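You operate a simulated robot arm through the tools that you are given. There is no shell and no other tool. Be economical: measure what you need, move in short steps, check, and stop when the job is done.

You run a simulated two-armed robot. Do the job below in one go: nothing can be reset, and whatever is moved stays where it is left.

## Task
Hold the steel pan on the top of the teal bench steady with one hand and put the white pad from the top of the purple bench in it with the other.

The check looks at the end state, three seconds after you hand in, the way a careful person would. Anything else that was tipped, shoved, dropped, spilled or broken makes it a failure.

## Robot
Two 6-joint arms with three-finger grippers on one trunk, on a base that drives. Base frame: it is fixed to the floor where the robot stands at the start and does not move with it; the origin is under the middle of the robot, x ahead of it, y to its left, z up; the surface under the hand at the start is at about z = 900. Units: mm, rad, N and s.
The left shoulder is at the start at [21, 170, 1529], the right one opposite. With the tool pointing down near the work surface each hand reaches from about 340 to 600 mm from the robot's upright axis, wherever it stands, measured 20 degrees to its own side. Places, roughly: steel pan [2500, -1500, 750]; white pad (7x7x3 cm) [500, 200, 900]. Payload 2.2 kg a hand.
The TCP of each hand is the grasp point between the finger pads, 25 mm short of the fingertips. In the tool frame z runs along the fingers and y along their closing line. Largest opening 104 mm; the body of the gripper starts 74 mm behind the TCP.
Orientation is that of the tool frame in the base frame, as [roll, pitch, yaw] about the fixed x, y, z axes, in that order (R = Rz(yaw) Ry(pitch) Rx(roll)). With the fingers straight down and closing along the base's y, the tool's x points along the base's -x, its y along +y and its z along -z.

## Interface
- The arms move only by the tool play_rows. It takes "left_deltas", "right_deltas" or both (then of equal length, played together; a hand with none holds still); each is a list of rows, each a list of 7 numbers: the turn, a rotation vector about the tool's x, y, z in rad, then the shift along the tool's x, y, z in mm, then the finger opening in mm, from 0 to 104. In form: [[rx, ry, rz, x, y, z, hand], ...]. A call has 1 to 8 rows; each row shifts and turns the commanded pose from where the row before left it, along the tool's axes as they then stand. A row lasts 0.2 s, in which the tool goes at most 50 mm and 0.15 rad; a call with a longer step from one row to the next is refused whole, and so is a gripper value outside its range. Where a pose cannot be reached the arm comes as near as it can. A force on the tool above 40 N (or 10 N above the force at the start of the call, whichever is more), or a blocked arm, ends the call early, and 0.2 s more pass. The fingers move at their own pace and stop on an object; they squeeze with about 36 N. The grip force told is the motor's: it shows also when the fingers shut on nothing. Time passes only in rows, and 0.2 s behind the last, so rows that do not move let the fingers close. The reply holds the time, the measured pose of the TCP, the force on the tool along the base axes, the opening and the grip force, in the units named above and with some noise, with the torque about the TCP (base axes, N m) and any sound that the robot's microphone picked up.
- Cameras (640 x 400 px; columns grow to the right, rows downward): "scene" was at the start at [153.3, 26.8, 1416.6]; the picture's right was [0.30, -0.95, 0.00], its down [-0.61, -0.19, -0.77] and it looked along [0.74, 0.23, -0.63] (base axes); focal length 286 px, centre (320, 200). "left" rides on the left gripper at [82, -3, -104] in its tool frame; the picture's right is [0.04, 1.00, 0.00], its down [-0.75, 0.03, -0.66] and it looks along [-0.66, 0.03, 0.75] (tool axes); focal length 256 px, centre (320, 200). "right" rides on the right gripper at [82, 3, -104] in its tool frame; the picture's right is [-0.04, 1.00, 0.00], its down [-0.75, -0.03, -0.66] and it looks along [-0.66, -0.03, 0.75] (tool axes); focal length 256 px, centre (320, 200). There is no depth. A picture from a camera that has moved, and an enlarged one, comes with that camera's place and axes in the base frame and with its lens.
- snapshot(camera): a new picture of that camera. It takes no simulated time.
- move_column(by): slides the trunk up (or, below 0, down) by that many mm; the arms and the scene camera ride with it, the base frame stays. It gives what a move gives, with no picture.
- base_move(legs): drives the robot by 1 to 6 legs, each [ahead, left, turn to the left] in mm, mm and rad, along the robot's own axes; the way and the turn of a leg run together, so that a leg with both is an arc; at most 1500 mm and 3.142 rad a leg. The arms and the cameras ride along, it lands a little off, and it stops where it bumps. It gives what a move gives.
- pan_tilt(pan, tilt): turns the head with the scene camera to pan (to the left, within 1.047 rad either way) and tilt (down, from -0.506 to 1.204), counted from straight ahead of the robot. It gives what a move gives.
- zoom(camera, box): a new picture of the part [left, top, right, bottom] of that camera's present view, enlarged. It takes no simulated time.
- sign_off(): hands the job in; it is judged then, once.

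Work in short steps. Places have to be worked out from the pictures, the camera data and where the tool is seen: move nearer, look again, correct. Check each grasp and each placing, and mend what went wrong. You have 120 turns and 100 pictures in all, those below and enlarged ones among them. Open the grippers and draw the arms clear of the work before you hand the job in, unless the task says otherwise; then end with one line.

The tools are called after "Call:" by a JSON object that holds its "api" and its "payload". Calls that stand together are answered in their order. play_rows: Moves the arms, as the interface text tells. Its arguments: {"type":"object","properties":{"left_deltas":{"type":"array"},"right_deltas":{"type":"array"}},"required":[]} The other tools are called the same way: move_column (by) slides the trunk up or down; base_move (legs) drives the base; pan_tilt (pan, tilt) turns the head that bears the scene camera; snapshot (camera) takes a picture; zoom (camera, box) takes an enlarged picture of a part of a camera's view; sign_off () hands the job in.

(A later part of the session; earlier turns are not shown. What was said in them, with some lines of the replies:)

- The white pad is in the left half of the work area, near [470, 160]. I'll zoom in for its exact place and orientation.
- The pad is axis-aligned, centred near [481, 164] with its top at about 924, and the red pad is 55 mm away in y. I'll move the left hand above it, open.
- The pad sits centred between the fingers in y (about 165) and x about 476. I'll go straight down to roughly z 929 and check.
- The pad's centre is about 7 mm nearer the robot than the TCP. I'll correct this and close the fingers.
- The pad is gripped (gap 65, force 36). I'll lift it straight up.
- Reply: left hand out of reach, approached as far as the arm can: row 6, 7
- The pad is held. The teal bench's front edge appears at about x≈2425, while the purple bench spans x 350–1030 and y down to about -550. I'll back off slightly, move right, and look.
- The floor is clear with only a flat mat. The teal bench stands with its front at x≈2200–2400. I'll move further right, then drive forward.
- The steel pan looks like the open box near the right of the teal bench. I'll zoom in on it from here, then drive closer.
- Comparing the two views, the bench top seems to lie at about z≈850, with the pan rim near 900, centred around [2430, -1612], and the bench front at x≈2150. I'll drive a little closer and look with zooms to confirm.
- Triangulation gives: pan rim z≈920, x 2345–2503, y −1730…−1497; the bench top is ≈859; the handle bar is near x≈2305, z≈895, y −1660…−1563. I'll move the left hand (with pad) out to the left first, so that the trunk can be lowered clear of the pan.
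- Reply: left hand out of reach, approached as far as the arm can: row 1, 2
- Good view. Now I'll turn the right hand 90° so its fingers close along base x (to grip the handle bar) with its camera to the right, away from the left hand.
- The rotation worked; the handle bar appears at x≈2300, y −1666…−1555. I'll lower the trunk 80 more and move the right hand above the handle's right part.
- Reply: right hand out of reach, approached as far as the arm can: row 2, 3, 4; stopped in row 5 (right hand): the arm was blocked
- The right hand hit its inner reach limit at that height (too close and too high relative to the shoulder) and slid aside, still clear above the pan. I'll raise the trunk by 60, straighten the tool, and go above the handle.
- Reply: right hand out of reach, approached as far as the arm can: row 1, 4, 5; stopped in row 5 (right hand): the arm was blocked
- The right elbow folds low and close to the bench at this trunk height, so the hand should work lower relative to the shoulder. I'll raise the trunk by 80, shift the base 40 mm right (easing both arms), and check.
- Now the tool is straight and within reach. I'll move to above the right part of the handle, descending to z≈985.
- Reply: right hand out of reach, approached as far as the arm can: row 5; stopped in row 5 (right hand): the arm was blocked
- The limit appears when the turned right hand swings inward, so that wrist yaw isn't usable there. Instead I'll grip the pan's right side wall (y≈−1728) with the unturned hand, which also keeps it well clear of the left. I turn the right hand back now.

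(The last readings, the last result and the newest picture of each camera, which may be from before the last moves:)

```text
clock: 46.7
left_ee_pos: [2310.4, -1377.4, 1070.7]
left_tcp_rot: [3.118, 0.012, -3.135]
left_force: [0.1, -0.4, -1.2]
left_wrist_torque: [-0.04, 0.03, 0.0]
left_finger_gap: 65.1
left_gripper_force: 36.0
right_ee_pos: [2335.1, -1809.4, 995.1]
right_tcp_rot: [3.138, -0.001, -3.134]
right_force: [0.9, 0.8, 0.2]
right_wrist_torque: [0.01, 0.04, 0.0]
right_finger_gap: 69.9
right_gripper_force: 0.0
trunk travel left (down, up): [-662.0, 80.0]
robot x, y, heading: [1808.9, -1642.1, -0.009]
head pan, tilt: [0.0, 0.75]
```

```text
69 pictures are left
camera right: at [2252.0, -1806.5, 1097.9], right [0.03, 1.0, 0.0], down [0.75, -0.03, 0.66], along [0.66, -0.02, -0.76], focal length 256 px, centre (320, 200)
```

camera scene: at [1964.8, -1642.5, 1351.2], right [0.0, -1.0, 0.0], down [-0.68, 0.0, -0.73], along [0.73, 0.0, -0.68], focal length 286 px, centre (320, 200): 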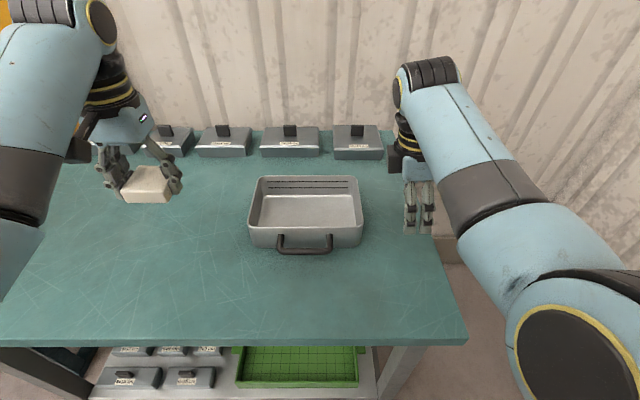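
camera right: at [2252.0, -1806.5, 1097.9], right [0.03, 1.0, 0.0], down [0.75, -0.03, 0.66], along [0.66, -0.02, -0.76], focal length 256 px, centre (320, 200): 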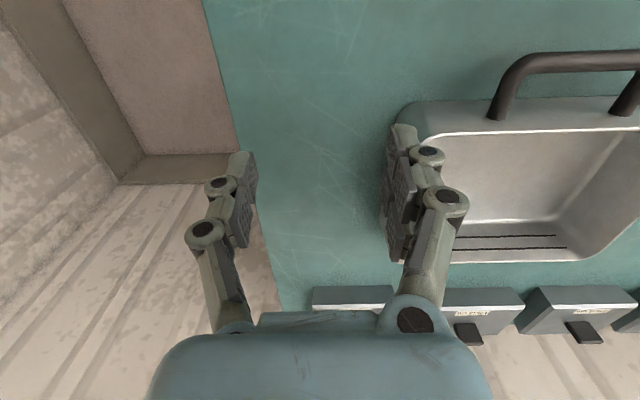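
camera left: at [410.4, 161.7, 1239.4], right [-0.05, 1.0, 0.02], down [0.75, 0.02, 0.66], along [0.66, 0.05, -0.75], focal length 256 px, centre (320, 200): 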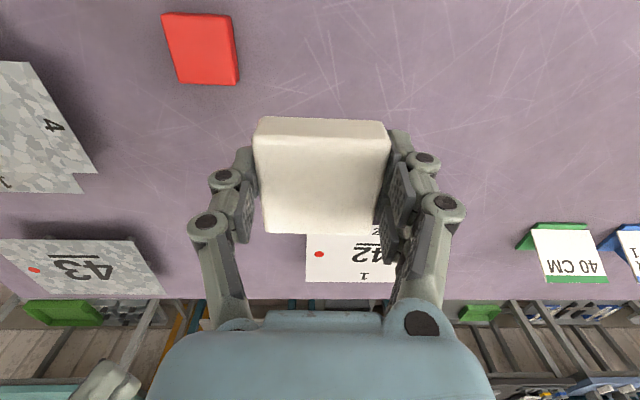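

I'll move above the right wall, staying at z≈995 (tips ≈50 mm above rim), and look.

Call:
{"api": "play_rows", "payload": {"right_deltas": [[0, 0, 0, -16, 27, 0, 70], [0, 0, 0, -17, 27, 0, 70], [0, 0, 0, -17, 28, 0, 70], [0, 0, 0, 0, 0, 0, 70]]}}

Call:
{"api": "snapshot", "payload": {"camera": "right"}}

Call:
{"api": "zoom", "payload": {"camera": "scene", "box": [220, 150, 460, 300]}}

```text
clock: 47.7
left_ee_pos: [2310.4, -1377.9, 1072.4]
left_tcp_rot: [3.115, 0.013, -3.135]
left_force: [0.2, 0.0, -1.7]
left_wrist_torque: [0.01, -0.03, 0.0]
left_finger_gap: 65.4
left_gripper_force: 35.6
right_ee_pos: [2383.5, -1727.7, 995.4]
right_tcp_rot: [3.138, -0.001, -3.131]
right_force: [0.1, 0.4, 0.2]
right_wrist_torque: [0.02, -0.03, -0.01]
right_finger_gap: 69.9
right_gripper_force: 0.0
trunk travel left (down, up): [-662.0, 80.0]
robot x, y, heading: [1807.7, -1641.8, -0.006]
head pan, tilt: [0.0, 0.75]
```

```text
68 pictures are left
camera right: at [2300.9, -1724.9, 1098.5], right [0.03, 1.0, 0.0], down [0.75, -0.02, 0.66], along [0.66, -0.02, -0.75], focal length 256 px, centre (320, 200)
```

right: 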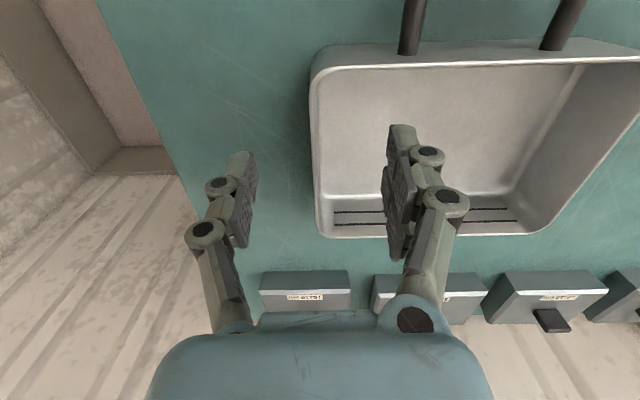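

```text
2.67 times, centred on (340, 225) of scene
camera zoom: at [1964.3, -1642.8, 1351.2], right [0.0, -1.0, 0.0], down [-0.68, 0.0, -0.73], along [0.73, 0.0, -0.68], focal length 763 px, centre (267, 133)
```

zoom: 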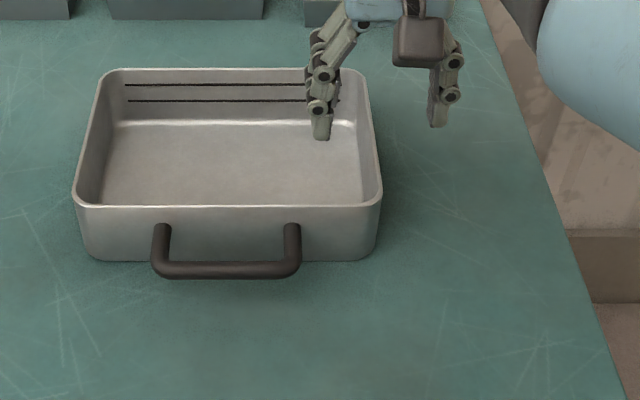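

The right wall's centreline at x≈2384 comes out at y≈−1729.5, about 2 mm right of the TCP. I'll shift 2 mm and descend, straddling the wall, to z≈908.

Call:
{"api": "play_rows", "payload": {"right_deltas": [[0, 0, 0, 0, -2, 20, 70], [0, 0, 0, 0, 0, 20, 70], [0, 0, 0, 0, 0, 20, 70], [0, 0, 0, 0, 0, 15, 70], [0, 0, 0, 0, 0, 12, 70], [0, 0, 0, 0, 0, 0, 70]]}}

Call:
{"api": "snapshot", "payload": {"camera": "right"}}

Call:
{"api": "zoom", "payload": {"camera": "scene", "box": [300, 150, 460, 250]}}

```text
clock: 49.1
left_ee_pos: [2311.6, -1377.5, 1071.0]
left_tcp_rot: [3.118, 0.01, -3.134]
left_force: [0.3, 0.6, -1.6]
left_wrist_torque: [-0.02, 0.01, 0.0]
left_finger_gap: 65.1
left_gripper_force: 36.2
right_ee_pos: [2375.4, -1734.2, 913.7]
right_tcp_rot: [3.139, -0.002, -3.131]
right_force: [1.1, 0.1, -0.3]
right_wrist_torque: [-0.01, -0.01, 0.0]
right_finger_gap: 70.4
right_gripper_force: 0.0
right hand out of reach, approached as far as the arm can: row 4, 5
trunk travel left (down, up): [-662.0, 80.0]
robot x, y, heading: [1809.7, -1640.8, -0.007]
head pan, tilt: [0.0, 0.75]
```

```text
66 pictures are left
camera right: at [2291.8, -1730.9, 1017.4], right [0.03, 1.0, 0.0], down [0.75, -0.02, 0.66], along [0.66, -0.02, -0.76], focal length 256 px, centre (320, 200)
```

right: 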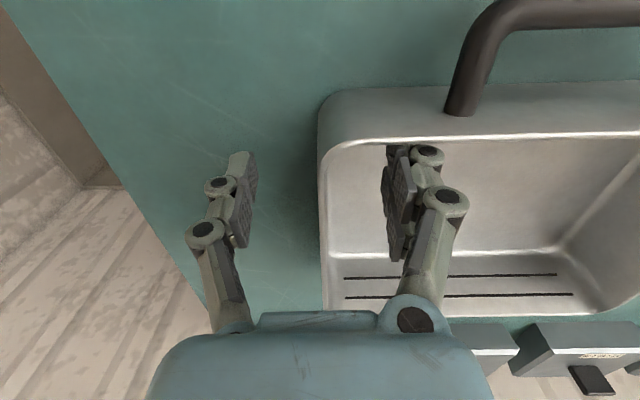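

```text
4.00 times, centred on (380, 200) of scene
camera zoom: at [1965.1, -1642.0, 1351.1], right [0.0, -1.0, 0.0], down [-0.68, 0.0, -0.73], along [0.73, 0.0, -0.68], focal length 1145 px, centre (80, 200)
```

zoom: 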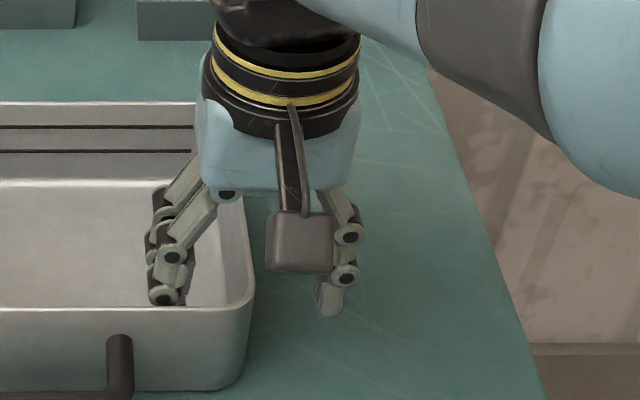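

The right arm reached its outer limit while descending, so the trunk should be lower for this. I'll lift the right hand out, lower the trunk 90, and repeat.

Call:
{"api": "play_rows", "payload": {"right_deltas": [[0, 0, 0, 0, 0, -30, 70], [0, 0, 0, 0, 0, -40, 70], [0, 0, 0, 0, 0, -40, 70], [0, 0, 0, 0, 0, -40, 70], [0, 0, 0, 0, 0, 0, 70]]}}

Call:
{"api": "move_column", "payload": {"by": -90}}

Call:
{"api": "snapshot", "payload": {"camera": "scene"}}

```text
clock: 50.3
left_ee_pos: [2310.7, -1378.9, 1070.7]
left_tcp_rot: [3.117, 0.01, -3.135]
left_force: [0.7, 0.2, -0.7]
left_wrist_torque: [-0.02, 0.03, 0.0]
left_finger_gap: 65.3
left_gripper_force: 36.1
right_ee_pos: [2375.1, -1742.6, 1062.8]
right_tcp_rot: [-3.137, -0.001, -3.137]
right_force: [-0.2, -0.5, -0.1]
right_wrist_torque: [0.01, 0.01, -0.02]
right_finger_gap: 69.8
right_gripper_force: 0.2
trunk travel left (down, up): [-662.0, 80.0]
robot x, y, heading: [1807.7, -1643.1, -0.001]
head pan, tilt: [0.0, 0.75]
```

```text
clock: 51.6
left_ee_pos: [2309.8, -1377.3, 982.1]
left_tcp_rot: [3.118, 0.012, -3.136]
left_force: [-0.1, 0.1, -0.8]
left_wrist_torque: [-0.01, 0.01, -0.01]
left_finger_gap: 65.3
left_gripper_force: 35.8
right_ee_pos: [2376.0, -1742.4, 974.0]
right_tcp_rot: [-3.139, 0.002, -3.136]
right_force: [-0.2, -0.2, -0.2]
right_wrist_torque: [0.0, -0.01, 0.0]
right_finger_gap: 70.1
right_gripper_force: 0.0
trunk travel left (down, up): [-572.0, 170.0]
robot x, y, heading: [1809.5, -1643.9, -0.001]
head pan, tilt: [0.0, 0.75]
```

```text
64 pictures are left
camera scene: at [1964.9, -1642.2, 1261.0], right [0.0, -1.0, 0.0], down [-0.68, 0.0, -0.73], along [0.73, 0.0, -0.68], focal length 286 px, centre (320, 200)
```

scene: 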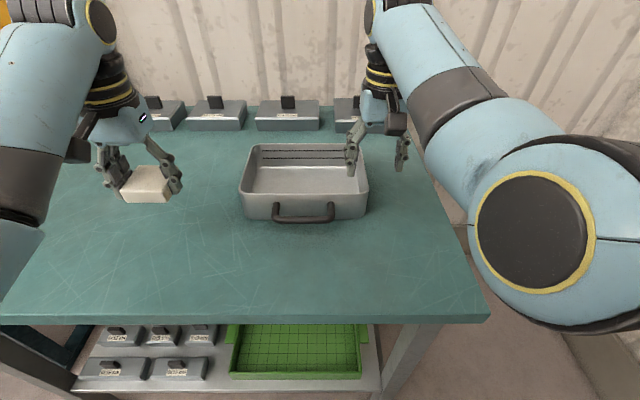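

Pan is undisturbed. I'll shift the right hand to y≈−1729.5, x≈2384 while coming to z≈955 and re-measure the wall.

Call:
{"api": "play_rows", "payload": {"right_deltas": [[0, 0, 0, -9, 13, 10, 70], [0, 0, 0, 0, 0, 5, 70], [0, 0, 0, 0, 0, 0, 70]]}}

Call:
{"api": "zoom", "payload": {"camera": "right", "box": [200, 60, 440, 210]}}

Call:
{"api": "zoom", "payload": {"camera": "scene", "box": [300, 110, 460, 210]}}

```text
clock: 52.4
left_ee_pos: [2311.1, -1376.8, 982.3]
left_tcp_rot: [3.118, 0.012, -3.135]
left_force: [0.1, 0.1, -1.1]
left_wrist_torque: [-0.02, 0.04, -0.01]
left_finger_gap: 65.1
left_gripper_force: 36.3
right_ee_pos: [2385.4, -1726.7, 958.1]
right_tcp_rot: [-3.139, 0.0, -3.134]
right_force: [0.3, 0.4, -0.7]
right_wrist_torque: [-0.03, 0.01, -0.01]
right_finger_gap: 70.3
right_gripper_force: 0.1
trunk travel left (down, up): [-572.0, 170.0]
robot x, y, heading: [1808.3, -1642.6, -0.004]
head pan, tilt: [0.0, 0.75]
```

```text
2.67 times, centred on (320, 135) of right
camera zoom: at [2301.8, -1723.2, 1061.3], right [0.03, 1.0, 0.0], down [0.75, -0.02, 0.66], along [0.66, -0.02, -0.75], focal length 683 px, centre (320, 373)
```

zoom: 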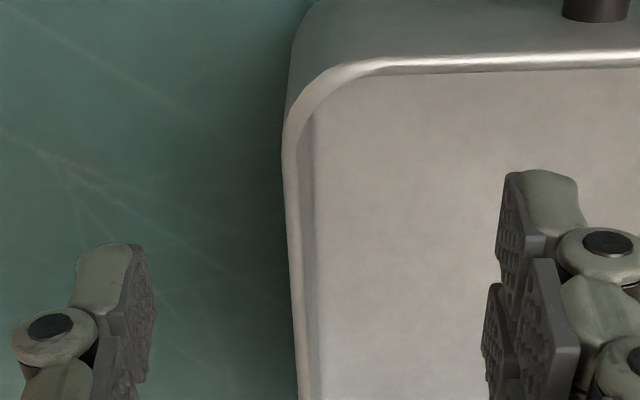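

```text
4.00 times, centred on (380, 160) of scene
camera zoom: at [1965.3, -1642.1, 1260.8], right [0.0, -1.0, 0.0], down [-0.68, 0.0, -0.73], along [0.73, 0.0, -0.68], focal length 1145 px, centre (80, 360)
```

zoom: 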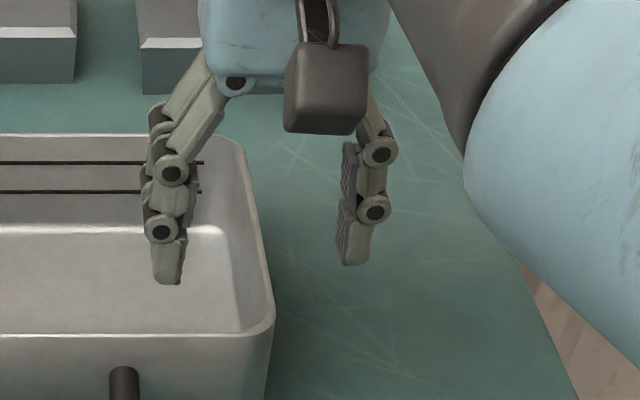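

Wall centre estimates average y≈−1730; TCP is at −1726.7. I'll shift −3 mm and descend to z≈910.

Call:
{"api": "play_rows", "payload": {"right_deltas": [[0, 0, 0, 0, -3, 8, 70], [0, 0, 0, 0, 0, 15, 70], [0, 0, 0, 0, 0, 15, 70], [0, 0, 0, 0, 0, 10, 70], [0, 0, 0, 0, 0, 0, 70]]}}

Call:
{"api": "zoom", "payload": {"camera": "right", "box": [200, 80, 440, 230]}}

Call:
{"api": "zoom", "payload": {"camera": "scene", "box": [300, 110, 460, 210]}}

```text
clock: 53.6
left_ee_pos: [2311.5, -1378.0, 982.1]
left_tcp_rot: [3.118, 0.013, -3.134]
left_force: [-0.4, -0.5, -2.7]
left_wrist_torque: [0.02, -0.01, 0.02]
left_finger_gap: 65.3
left_gripper_force: 36.6
right_ee_pos: [2383.0, -1723.2, 910.6]
right_tcp_rot: [3.137, -0.002, -3.131]
right_force: [-0.2, 0.8, -0.4]
right_wrist_torque: [0.0, 0.01, -0.01]
right_finger_gap: 70.1
right_gripper_force: 0.2
trunk travel left (down, up): [-572.0, 170.0]
robot x, y, heading: [1810.4, -1640.8, -0.003]
head pan, tilt: [0.0, 0.75]
```

```text
2.67 times, centred on (320, 155) of right
camera zoom: at [2300.0, -1720.7, 1014.0], right [0.03, 1.0, 0.0], down [0.76, -0.02, 0.66], along [0.66, -0.02, -0.76], focal length 683 px, centre (320, 320)
```

zoom: 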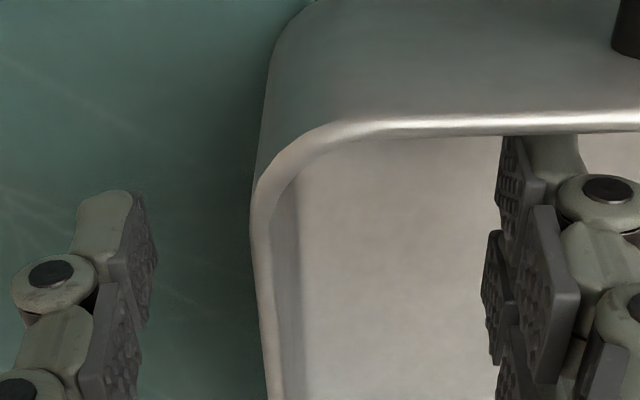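

```text
4.00 times, centred on (380, 160) of scene
camera zoom: at [1965.1, -1642.1, 1260.8], right [0.0, -1.0, 0.0], down [-0.68, 0.0, -0.73], along [0.73, 0.0, -0.68], focal length 1145 px, centre (80, 360)
```

zoom: 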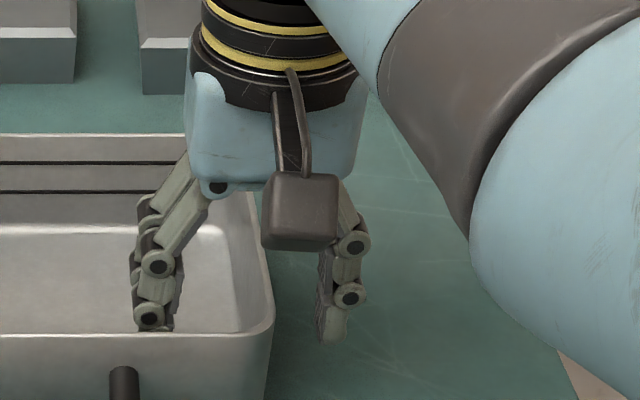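

The hand is about 9 mm left of the wall's centre by both views. I'll shift −9 mm in y and re-check.

Call:
{"api": "play_rows", "payload": {"right_deltas": [[0, 0, 0, 0, -5, 0, 70], [0, 0, 0, 0, -4, 0, 70], [0, 0, 0, 0, 0, 0, 70]]}}

Call:
{"api": "zoom", "payload": {"camera": "right", "box": [200, 80, 440, 230]}}

Call:
{"api": "zoom", "payload": {"camera": "scene", "box": [300, 110, 460, 210]}}

```text
clock: 54.4
left_ee_pos: [2310.5, -1377.7, 982.6]
left_tcp_rot: [3.118, 0.013, -3.136]
left_force: [0.4, 1.1, -1.1]
left_wrist_torque: [0.02, 0.0, 0.01]
left_finger_gap: 65.4
left_gripper_force: 35.8
right_ee_pos: [2382.6, -1733.5, 910.5]
right_tcp_rot: [3.138, -0.001, -3.132]
right_force: [-0.3, 0.4, 0.3]
right_wrist_torque: [-0.02, -0.01, -0.01]
right_finger_gap: 70.0
right_gripper_force: 0.1
trunk travel left (down, up): [-572.0, 170.0]
robot x, y, heading: [1809.1, -1644.1, -0.003]
head pan, tilt: [0.0, 0.75]
```

```text
2.67 times, centred on (320, 155) of right
camera zoom: at [2300.2, -1729.9, 1014.3], right [0.03, 1.0, 0.0], down [0.75, -0.02, 0.66], along [0.66, -0.02, -0.76], focal length 683 px, centre (320, 320)
```

zoom: 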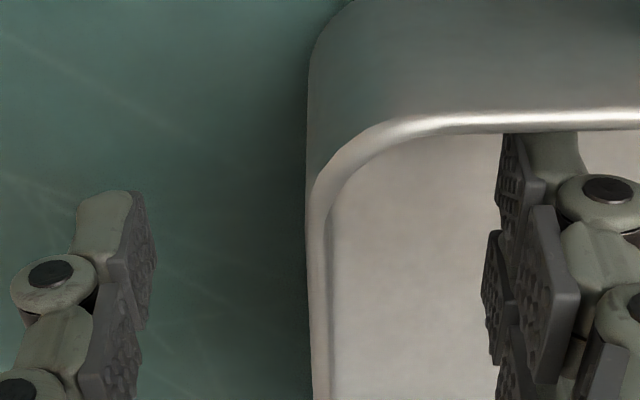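

```text
4.00 times, centred on (380, 160) of scene
camera zoom: at [1965.2, -1642.2, 1260.8], right [0.0, -1.0, 0.0], down [-0.68, 0.0, -0.73], along [0.73, 0.0, -0.68], focal length 1145 px, centre (80, 360)
```

zoom: 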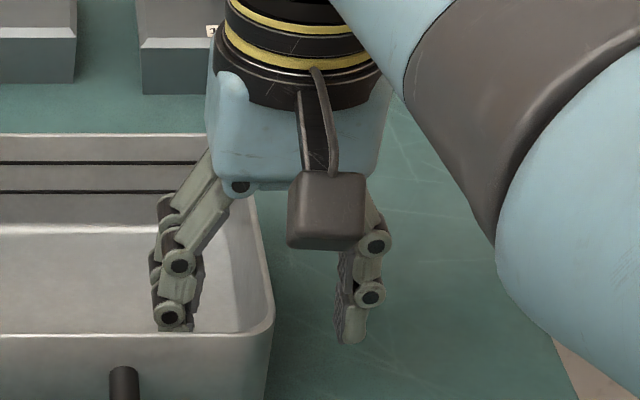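

The wall is now centred between the fingers. I'll close gradually to 14 mm and check for any contact.

Call:
{"api": "play_rows", "payload": {"right_deltas": [[0, 0, 0, 0, 0, 0, 45], [0, 0, 0, 0, 0, 0, 25], [0, 0, 0, 0, 0, 0, 14], [0, 0, 0, 0, 0, 0, 14]]}}

Call:
{"api": "zoom", "payload": {"camera": "right", "box": [240, 80, 400, 180]}}

Call:
{"api": "zoom", "payload": {"camera": "scene", "box": [300, 110, 460, 210]}}

```text
clock: 55.4
left_ee_pos: [2310.8, -1377.3, 981.9]
left_tcp_rot: [3.117, 0.013, -3.135]
left_force: [-0.1, -0.5, -1.8]
left_wrist_torque: [0.0, 0.0, -0.06]
left_finger_gap: 65.1
left_gripper_force: 35.5
right_ee_pos: [2382.8, -1733.0, 910.6]
right_tcp_rot: [3.137, 0.001, -3.131]
right_force: [0.7, 1.4, -0.1]
right_wrist_torque: [0.02, -0.01, 0.03]
right_finger_gap: 13.9
right_gripper_force: 0.1
trunk travel left (down, up): [-572.0, 170.0]
robot x, y, heading: [1811.9, -1639.9, -0.003]
head pan, tilt: [0.0, 0.75]
```

```text
4.00 times, centred on (320, 130) of right
camera zoom: at [2300.3, -1730.0, 1014.3], right [0.03, 1.0, 0.0], down [0.75, -0.02, 0.66], along [0.66, -0.02, -0.76], focal length 1024 px, centre (320, 480)
```

zoom: 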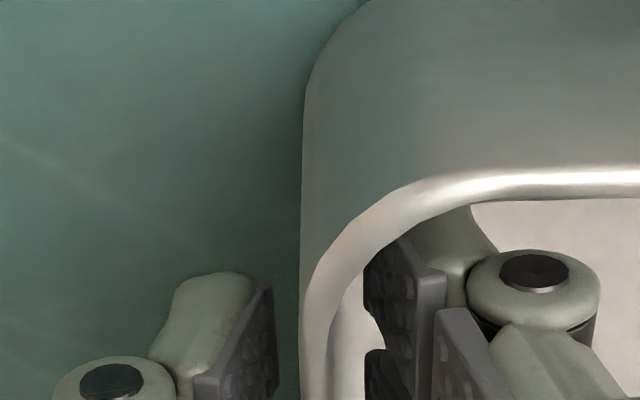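

```text
4.00 times, centred on (380, 160) of scene
camera zoom: at [1965.1, -1642.2, 1260.8], right [0.0, -1.0, 0.0], down [-0.68, 0.0, -0.73], along [0.73, 0.0, -0.68], focal length 1145 px, centre (80, 360)
```

zoom: 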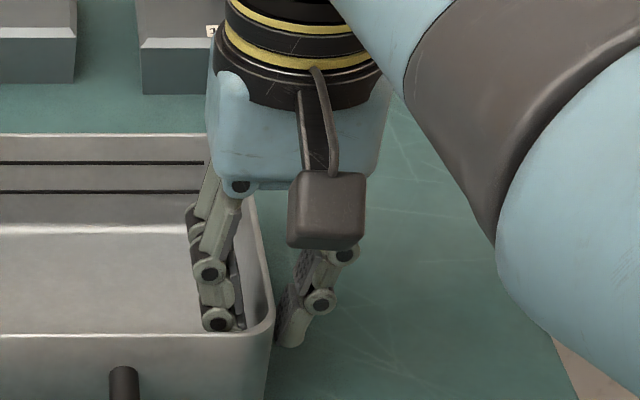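

Well centred on the wall. Close fully on the wall.

Call:
{"api": "play_rows", "payload": {"right_deltas": [[0, 0, 0, 0, 0, 0, 8], [0, 0, 0, 0, 0, 0, 4], [0, 0, 0, 0, 0, 0, 0], [0, 0, 0, 0, 0, 0, 0]]}}

Call:
{"api": "snapshot", "payload": {"camera": "scene"}}

Call:
{"api": "snapshot", "payload": {"camera": "left"}}

```text
clock: 56.4
left_ee_pos: [2310.6, -1377.5, 981.4]
left_tcp_rot: [3.117, 0.013, -3.134]
left_force: [-0.4, -0.3, -1.9]
left_wrist_torque: [0.0, 0.0, 0.0]
left_finger_gap: 65.1
left_gripper_force: 36.3
right_ee_pos: [2383.2, -1732.8, 911.8]
right_tcp_rot: [3.137, 0.0, -3.133]
right_force: [-0.1, 0.3, -0.5]
right_wrist_torque: [-0.01, -0.13, -0.07]
right_finger_gap: 6.1
right_gripper_force: 33.3
trunk travel left (down, up): [-572.0, 170.0]
robot x, y, heading: [1811.7, -1642.0, -0.005]
head pan, tilt: [0.0, 0.75]
```

```text
55 pictures are left
camera scene: at [1965.2, -1642.2, 1260.8], right [0.0, -1.0, 0.0], down [-0.68, 0.0, -0.73], along [0.73, 0.0, -0.68], focal length 286 px, centre (320, 200)
```

scene: 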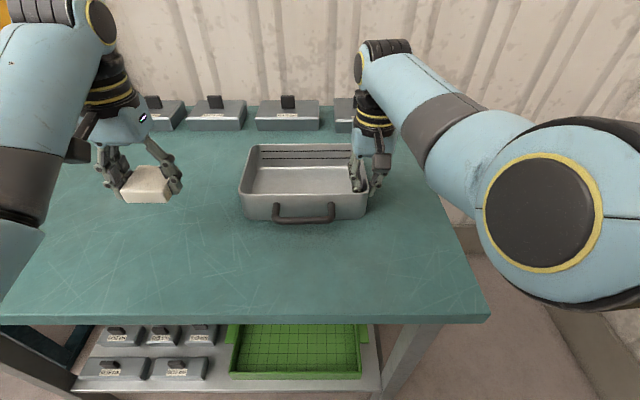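

```text
54 pictures are left
camera left: at [2227.6, -1382.9, 1083.9], right [-0.05, 1.0, 0.02], down [0.75, 0.02, 0.67], along [0.66, 0.05, -0.75], focal length 256 px, centre (320, 200)
```

left: 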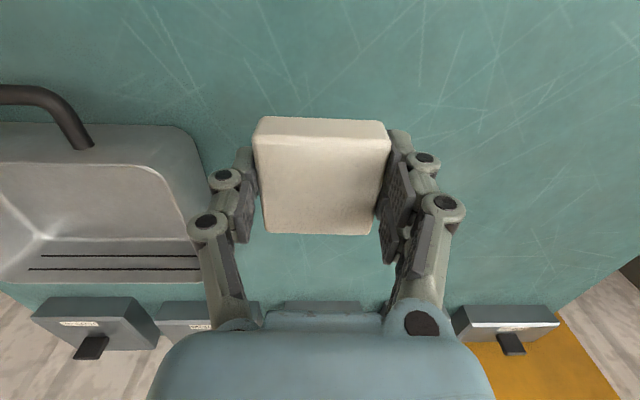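

The pan wall is held (6 mm, 33 N) and the pan hasn't moved. Now I'll bring the left hand with the pad over the left-centre part of the pan, keeping the height (pad bottom ≈35 mm above the rim).

Call:
{"api": "play_rows", "payload": {"left_deltas": [[0, 0, 0, -19, -30, -3, 50], [0, 0, 0, -19, -40, 0, 50], [0, 0, 0, -19, -40, 0, 50], [0, 0, 0, -19, -40, 0, 50], [0, 0, 0, -21, -40, 0, 50], [0, 0, 0, 0, 0, 0, 50]]}}

Call:
{"api": "snapshot", "payload": {"camera": "left"}}

Call:
{"api": "snapshot", "payload": {"camera": "scene"}}

```text
clock: 57.8
left_ee_pos: [2408.2, -1567.7, 980.5]
left_tcp_rot: [3.117, 0.012, -3.136]
left_force: [0.6, -0.3, -0.4]
left_wrist_torque: [-0.05, 0.03, -0.02]
left_finger_gap: 65.5
left_gripper_force: 36.3
right_ee_pos: [2382.1, -1733.9, 911.1]
right_tcp_rot: [3.139, -0.001, -3.132]
right_force: [-0.4, 0.1, -0.3]
right_wrist_torque: [0.04, -0.08, -0.03]
right_finger_gap: 6.1
right_gripper_force: 33.2
trunk travel left (down, up): [-572.0, 170.0]
robot x, y, heading: [1809.1, -1643.8, -0.007]
head pan, tilt: [0.0, 0.75]
```

```text
53 pictures are left
camera left: at [2325.4, -1573.4, 1083.4], right [-0.05, 1.0, 0.02], down [0.75, 0.02, 0.67], along [0.66, 0.05, -0.75], focal length 256 px, centre (320, 200)
```

left: 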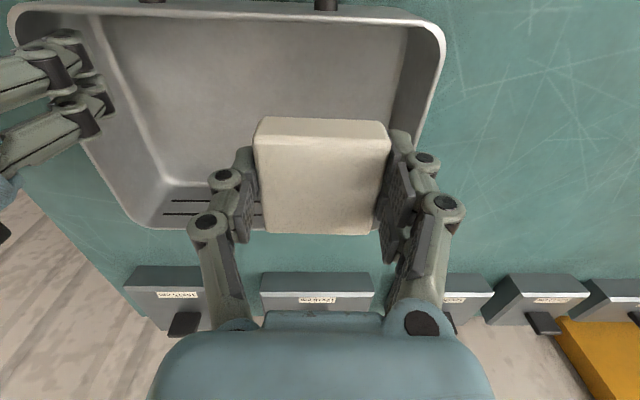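

```text
52 pictures are left
camera scene: at [1965.1, -1641.9, 1260.8], right [0.0, -1.0, 0.0], down [-0.68, 0.0, -0.73], along [0.73, 0.0, -0.68], focal length 286 px, centre (320, 200)
```

scene: 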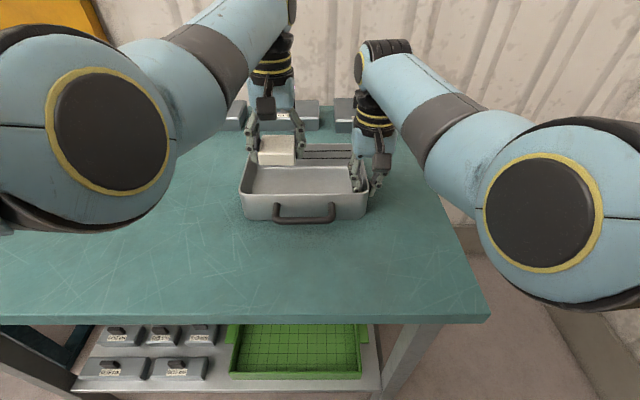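

The pad is centred in x on the TCP, well inside the pan, but the left-side finger would be near the left wall. I'll shift 17 mm right and start down to z≈925.

Call:
{"api": "play_rows", "payload": {"left_deltas": [[0, 0, 0, 5, -17, 0, 50], [0, 0, 0, 0, 0, 20, 50], [0, 0, 0, 0, 0, 20, 50], [0, 0, 0, 0, 0, 15, 50], [0, 0, 0, 0, 0, 0, 50]]}}

Call:
{"api": "snapshot", "payload": {"camera": "left"}}

Call:
{"api": "snapshot", "payload": {"camera": "scene"}}

```text
clock: 59.0
left_ee_pos: [2406.3, -1582.0, 925.7]
left_tcp_rot: [3.117, 0.013, -3.133]
left_force: [0.1, 0.4, -1.1]
left_wrist_torque: [-0.01, -0.01, -0.04]
left_finger_gap: 65.5
left_gripper_force: 36.1
right_ee_pos: [2382.8, -1733.1, 910.4]
right_tcp_rot: [3.138, -0.003, -3.133]
right_force: [-0.2, -0.6, -0.3]
right_wrist_torque: [-0.05, 0.09, 0.01]
right_finger_gap: 5.8
right_gripper_force: 33.5
trunk travel left (down, up): [-572.0, 170.0]
robot x, y, heading: [1809.1, -1644.1, 0.0]
head pan, tilt: [0.0, 0.75]
```

```text
51 pictures are left
camera left: at [2322.5, -1587.5, 1028.3], right [-0.05, 1.0, 0.02], down [0.75, 0.02, 0.67], along [0.66, 0.05, -0.75], focal length 256 px, centre (320, 200)
```

left: 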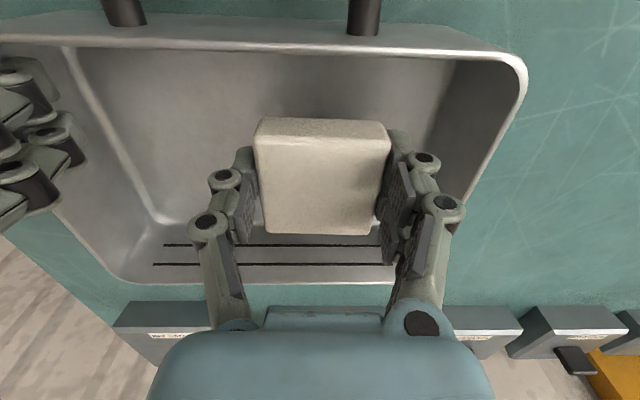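

```text
50 pictures are left
camera scene: at [1965.2, -1642.5, 1260.8], right [0.0, -1.0, 0.0], down [-0.68, 0.0, -0.73], along [0.73, 0.0, -0.68], focal length 286 px, centre (320, 200)
```

scene: 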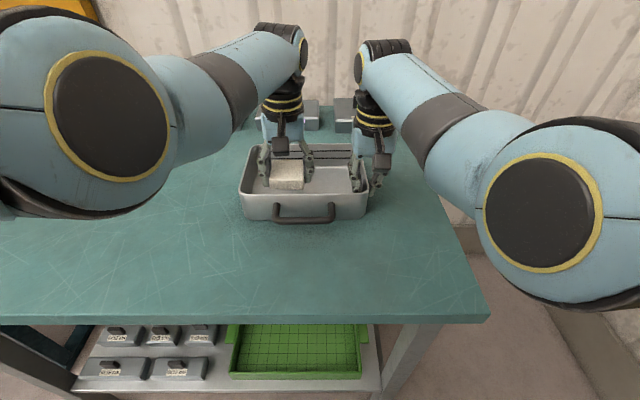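

Clear on all sides with the right hand still holding. I'll lower the pad gently toward the pan floor (expected contact at TCP z≈890).

Call:
{"api": "play_rows", "payload": {"left_deltas": [[0, 0, 0, 0, 0, 10, 50], [0, 0, 0, 0, 0, 10, 50], [0, 0, 0, 0, 0, 6, 50], [0, 0, 0, 0, 0, 4, 50], [0, 0, 0, 0, 0, 0, 50]]}}

Call:
{"api": "snapshot", "payload": {"camera": "left"}}

```text
clock: 60.2
left_ee_pos: [2405.1, -1583.2, 894.2]
left_tcp_rot: [3.117, 0.012, -3.133]
left_force: [0.0, 1.4, -0.5]
left_wrist_torque: [0.02, 0.0, 0.04]
left_finger_gap: 65.2
left_gripper_force: 36.2
right_ee_pos: [2382.1, -1733.6, 910.7]
right_tcp_rot: [3.138, -0.001, -3.132]
right_force: [-1.0, -1.1, 0.2]
right_wrist_torque: [0.01, 0.09, 0.02]
right_finger_gap: 6.0
right_gripper_force: 33.3
trunk travel left (down, up): [-572.0, 170.0]
robot x, y, heading: [1814.3, -1642.2, -0.003]
head pan, tilt: [0.0, 0.75]
```

```text
49 pictures are left
camera left: at [2322.3, -1587.3, 997.6], right [-0.05, 1.0, 0.02], down [0.75, 0.02, 0.67], along [0.66, 0.05, -0.75], focal length 256 px, centre (320, 200)
```

left: 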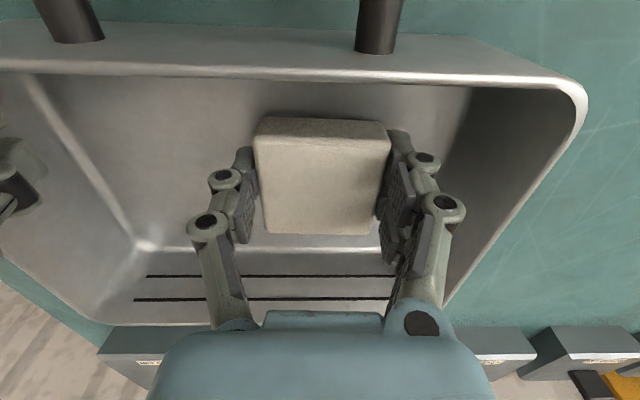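

No contact yet. I'll go down in 2 mm steps watching the force.

Call:
{"api": "play_rows", "payload": {"left_deltas": [[0, 0, 0, 0, 0, 2, 50], [0, 0, 0, 0, 0, 2, 50], [0, 0, 0, 0, 0, 0, 50]]}}

```text
clock: 61.0
left_ee_pos: [2404.7, -1580.2, 891.6]
left_tcp_rot: [3.118, 0.011, -3.133]
left_force: [0.9, -0.8, -1.2]
left_wrist_torque: [0.01, 0.01, 0.06]
left_finger_gap: 65.1
left_gripper_force: 35.4
right_ee_pos: [2382.5, -1733.9, 913.5]
right_tcp_rot: [3.139, -0.001, -3.131]
right_force: [-1.1, -1.4, -0.3]
right_wrist_torque: [-0.02, 0.01, 0.02]
right_finger_gap: 5.9
right_gripper_force: 33.5
trunk travel left (down, up): [-572.0, 170.0]
robot x, y, heading: [1809.3, -1641.6, -0.004]
head pan, tilt: [0.0, 0.75]
```

Call:
{"api": "play_rows", "payload": {"left_deltas": [[0, 0, 0, 0, 0, 2, 50], [0, 0, 0, 0, 0, 2, 50], [0, 0, 0, 0, 0, 0, 50]]}}

Call:
{"api": "zoom", "payload": {"camera": "scene", "box": [230, 120, 390, 220]}}

```text
clock: 61.8
left_ee_pos: [2407.0, -1581.6, 886.5]
left_tcp_rot: [3.116, 0.013, -3.135]
left_force: [-0.9, -0.1, -1.0]
left_wrist_torque: [0.01, 0.02, -0.02]
left_finger_gap: 64.9
left_gripper_force: 36.1
right_ee_pos: [2383.9, -1732.8, 912.2]
right_tcp_rot: [3.138, -0.001, -3.131]
right_force: [0.3, -0.2, -0.4]
right_wrist_torque: [-0.01, 0.04, 0.01]
right_finger_gap: 6.0
right_gripper_force: 33.1
trunk travel left (down, up): [-572.0, 170.0]
robot x, y, heading: [1810.6, -1640.8, -0.002]
head pan, tilt: [0.0, 0.75]
```

```text
4.00 times, centred on (310, 170) of scene
camera zoom: at [1965.2, -1642.5, 1260.8], right [0.0, -1.0, 0.0], down [-0.68, 0.0, -0.73], along [0.73, 0.0, -0.68], focal length 1145 px, centre (360, 320)
```

zoom: 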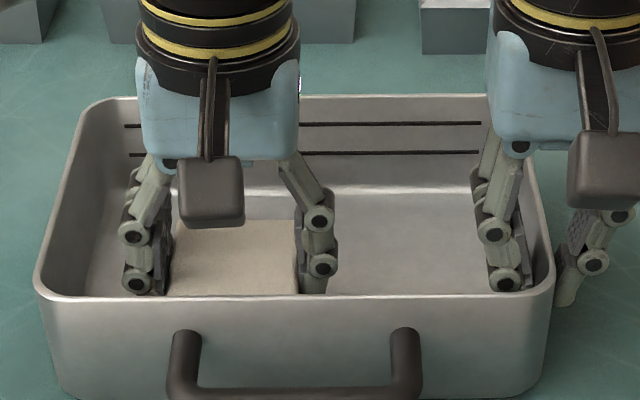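

Still no contact; pad is near the floor. Continue in small steps.

Call:
{"api": "play_rows", "payload": {"left_deltas": [[0, 0, 0, 0, 0, 2, 50], [0, 0, 0, 0, 0, 2, 50], [0, 0, 0, 0, 0, 0, 50]]}}

```text
clock: 62.6
left_ee_pos: [2405.7, -1581.4, 883.9]
left_tcp_rot: [3.117, 0.015, -3.133]
left_force: [-0.8, 1.0, 10.7]
left_wrist_torque: [-0.37, 0.34, -0.08]
left_finger_gap: 65.2
left_gripper_force: 36.0
right_ee_pos: [2382.9, -1734.3, 910.1]
right_tcp_rot: [3.138, 0.001, -3.131]
right_force: [1.9, -0.6, -0.7]
right_wrist_torque: [-0.01, -0.08, -0.12]
right_finger_gap: 6.3
right_gripper_force: 33.3
trunk travel left (down, up): [-572.0, 170.0]
robot x, y, heading: [1807.8, -1642.4, -0.005]
head pan, tilt: [0.0, 0.75]
```

Contact (10.7 N up): the pad rests on the pan floor. I'll open the left fingers moderately and lift straight out, the right hand still holding.

Call:
{"api": "play_rows", "payload": {"left_deltas": [[0, 0, 0, 0, 0, -1, 68], [0, 0, 0, 0, 0, 0, 78], [0, 0, 0, 0, 0, 0, 84], [0, 0, 0, 0, 0, 0, 84], [0, 0, 0, 0, 0, -15, 84], [0, 0, 0, 0, 0, -25, 84], [0, 0, 0, 0, 0, -40, 84], [0, 0, 0, 0, 0, -30, 84]]}}

Call:
{"api": "snapshot", "payload": {"camera": "left"}}

Call:
{"api": "snapshot", "payload": {"camera": "scene"}}

```text
clock: 64.4
left_ee_pos: [2404.7, -1576.5, 992.6]
left_tcp_rot: [3.111, 0.012, -3.127]
left_force: [0.4, -0.2, 0.5]
left_wrist_torque: [-0.02, 0.03, 0.0]
left_finger_gap: 84.1
left_gripper_force: 0.1
right_ee_pos: [2382.4, -1733.1, 910.1]
right_tcp_rot: [3.139, 0.001, -3.131]
right_force: [-0.5, -0.3, -0.7]
right_wrist_torque: [-0.01, -0.05, -0.03]
right_finger_gap: 6.0
right_gripper_force: 33.5
trunk travel left (down, up): [-572.0, 170.0]
robot x, y, heading: [1810.9, -1636.4, -0.005]
head pan, tilt: [0.0, 0.75]
```

```text
47 pictures are left
camera left: at [2320.5, -1582.6, 1094.9], right [-0.06, 1.0, 0.03], down [0.75, 0.02, 0.67], along [0.66, 0.06, -0.75], focal length 256 px, centre (320, 200)
```

left: 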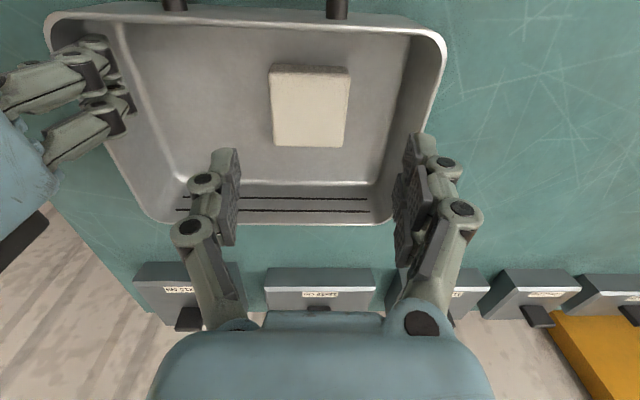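

```text
46 pictures are left
camera scene: at [1965.1, -1642.4, 1260.8], right [0.0, -1.0, 0.0], down [-0.68, 0.0, -0.73], along [0.73, 0.0, -0.68], focal length 286 px, centre (320, 200)
```

scene: 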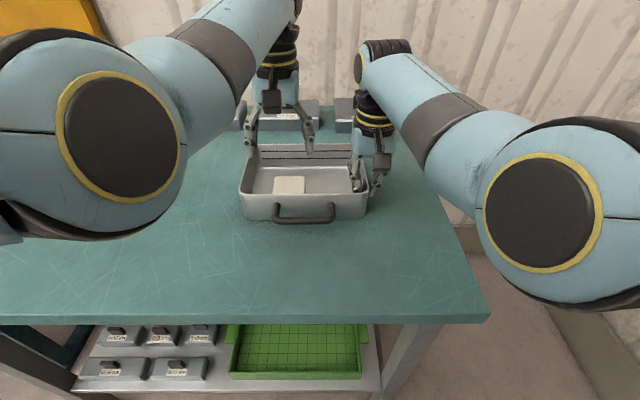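

The pad lies flat in the pan. I'll withdraw the left hand to the left, then open the right fingers gently.

Call:
{"api": "play_rows", "payload": {"left_deltas": [[0, 0, 0, 5, 40, 0, 84], [0, 0, 0, 20, 40, 0, 84], [0, 0, 0, 25, 40, 0, 84], [0, 0, 0, 25, 40, 0, 84], [0, 0, 0, 20, 40, 0, 84], [0, 0, 0, 0, 0, 0, 84]]}}

Call:
{"api": "play_rows", "payload": {"right_deltas": [[0, 0, 0, 0, 0, 0, 12], [0, 0, 0, 0, 0, 0, 30], [0, 0, 0, 0, 0, 0, 55], [0, 0, 0, 0, 0, 0, 55], [0, 0, 0, 0, 0, -15, 55], [0, 0, 0, 0, 0, -25, 55], [0, 0, 0, 0, 0, -30, 55], [0, 0, 0, 0, 0, -30, 55]]}}

Call:
{"api": "snapshot", "payload": {"camera": "scene"}}

```text
clock: 65.8
left_ee_pos: [2314.9, -1384.0, 984.1]
left_tcp_rot: [3.116, 0.014, -3.136]
left_force: [-0.3, 1.1, -0.1]
left_wrist_torque: [-0.02, 0.0, 0.02]
left_finger_gap: 84.2
left_gripper_force: 0.1
left hand out of reach, approached as far as the arm can: row 5
right_ee_pos: [2383.8, -1733.3, 910.7]
right_tcp_rot: [3.135, -0.001, -3.132]
right_force: [-0.1, 0.0, -0.1]
right_wrist_torque: [0.02, 0.09, 0.05]
right_finger_gap: 5.9
right_gripper_force: 32.8
trunk travel left (down, up): [-572.0, 170.0]
robot x, y, heading: [1810.9, -1641.9, -0.002]
head pan, tilt: [0.0, 0.75]
```

```text
clock: 67.6
left_ee_pos: [2314.5, -1384.2, 986.5]
left_tcp_rot: [3.116, 0.014, -3.134]
left_force: [0.3, 0.4, 0.2]
left_wrist_torque: [0.01, -0.03, -0.01]
left_finger_gap: 84.0
left_gripper_force: 0.0
right_ee_pos: [2381.8, -1736.6, 1009.5]
right_tcp_rot: [3.14, -0.001, -3.134]
right_force: [-0.3, 0.3, 0.3]
right_wrist_torque: [-0.01, 0.01, 0.01]
right_finger_gap: 55.0
right_gripper_force: 0.0
trunk travel left (down, up): [-572.0, 170.0]
robot x, y, heading: [1809.9, -1639.8, -0.004]
head pan, tilt: [0.0, 0.75]
```

```text
45 pictures are left
camera scene: at [1965.0, -1642.3, 1260.9], right [0.0, -1.0, 0.0], down [-0.68, 0.0, -0.73], along [0.73, 0.0, -0.68], focal length 286 px, centre (320, 200)
```

scene: 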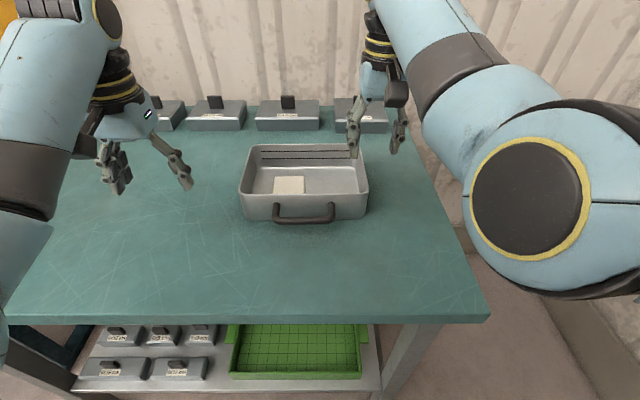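

Pan and pad are in place and both hands are free. I'll raise the trunk and back away so the arms are well clear, then take a final look.

Call:
{"api": "move_column", "payload": {"by": 150}}

Call:
{"api": "base_move", "payload": {"legs": [[-250, 0, 0]]}}

Call:
{"api": "snapshot", "payload": {"camera": "scene"}}

```text
clock: 69.3
left_ee_pos: [2314.9, -1385.2, 1136.1]
left_tcp_rot: [3.119, 0.012, -3.137]
left_force: [-0.2, 0.9, 1.1]
left_wrist_torque: [0.03, -0.02, -0.01]
left_finger_gap: 84.3
left_gripper_force: 0.2
right_ee_pos: [2383.7, -1735.5, 1161.3]
right_tcp_rot: [3.138, -0.001, -3.133]
right_force: [0.2, 0.4, -0.6]
right_wrist_torque: [0.04, 0.01, 0.0]
right_finger_gap: 55.0
right_gripper_force: 0.0
trunk travel left (down, up): [-722.0, 20.0]
robot x, y, heading: [1812.1, -1641.8, -0.007]
head pan, tilt: [0.0, 0.75]
```

```text
clock: 71.1
left_ee_pos: [2066.4, -1383.2, 1136.5]
left_tcp_rot: [3.116, 0.012, -3.13]
left_force: [-0.1, 0.0, 0.4]
left_wrist_torque: [-0.01, 0.02, 0.02]
left_finger_gap: 83.9
left_gripper_force: 0.1
right_ee_pos: [2136.5, -1731.9, 1161.6]
right_tcp_rot: [3.138, 0.0, -3.129]
right_force: [-0.5, -0.4, -0.2]
right_wrist_torque: [0.01, -0.02, 0.0]
right_finger_gap: 54.7
right_gripper_force: 0.1
trunk travel left (down, up): [-722.0, 20.0]
robot x, y, heading: [1562.9, -1641.0, -0.001]
head pan, tilt: [0.0, 0.75]
```

```text
44 pictures are left
camera scene: at [1717.5, -1641.1, 1411.3], right [0.0, -1.0, 0.0], down [-0.68, 0.0, -0.73], along [0.73, 0.0, -0.68], focal length 286 px, centre (320, 200)
```

scene: 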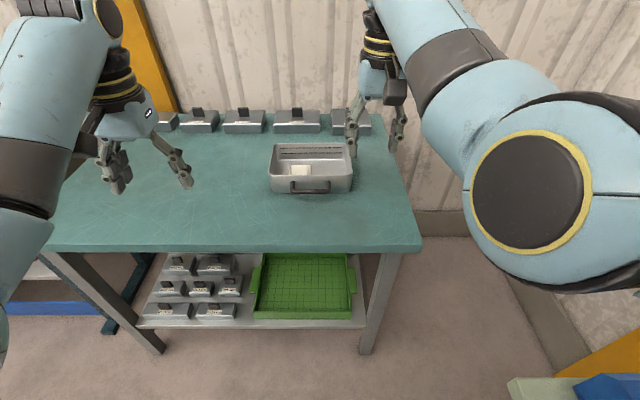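

The pad is in the pan, nothing else was disturbed, and both arms are clear, so I'm handing in.

Call:
{"api": "sign_off", "payload": {}}

```text
The job is handed in.
```

The white pad is lying flat in the steel pan on the teal bench. The right hand gripped the pan's side wall while the left hand placed the pad, and both hands are now open and drawn clear.
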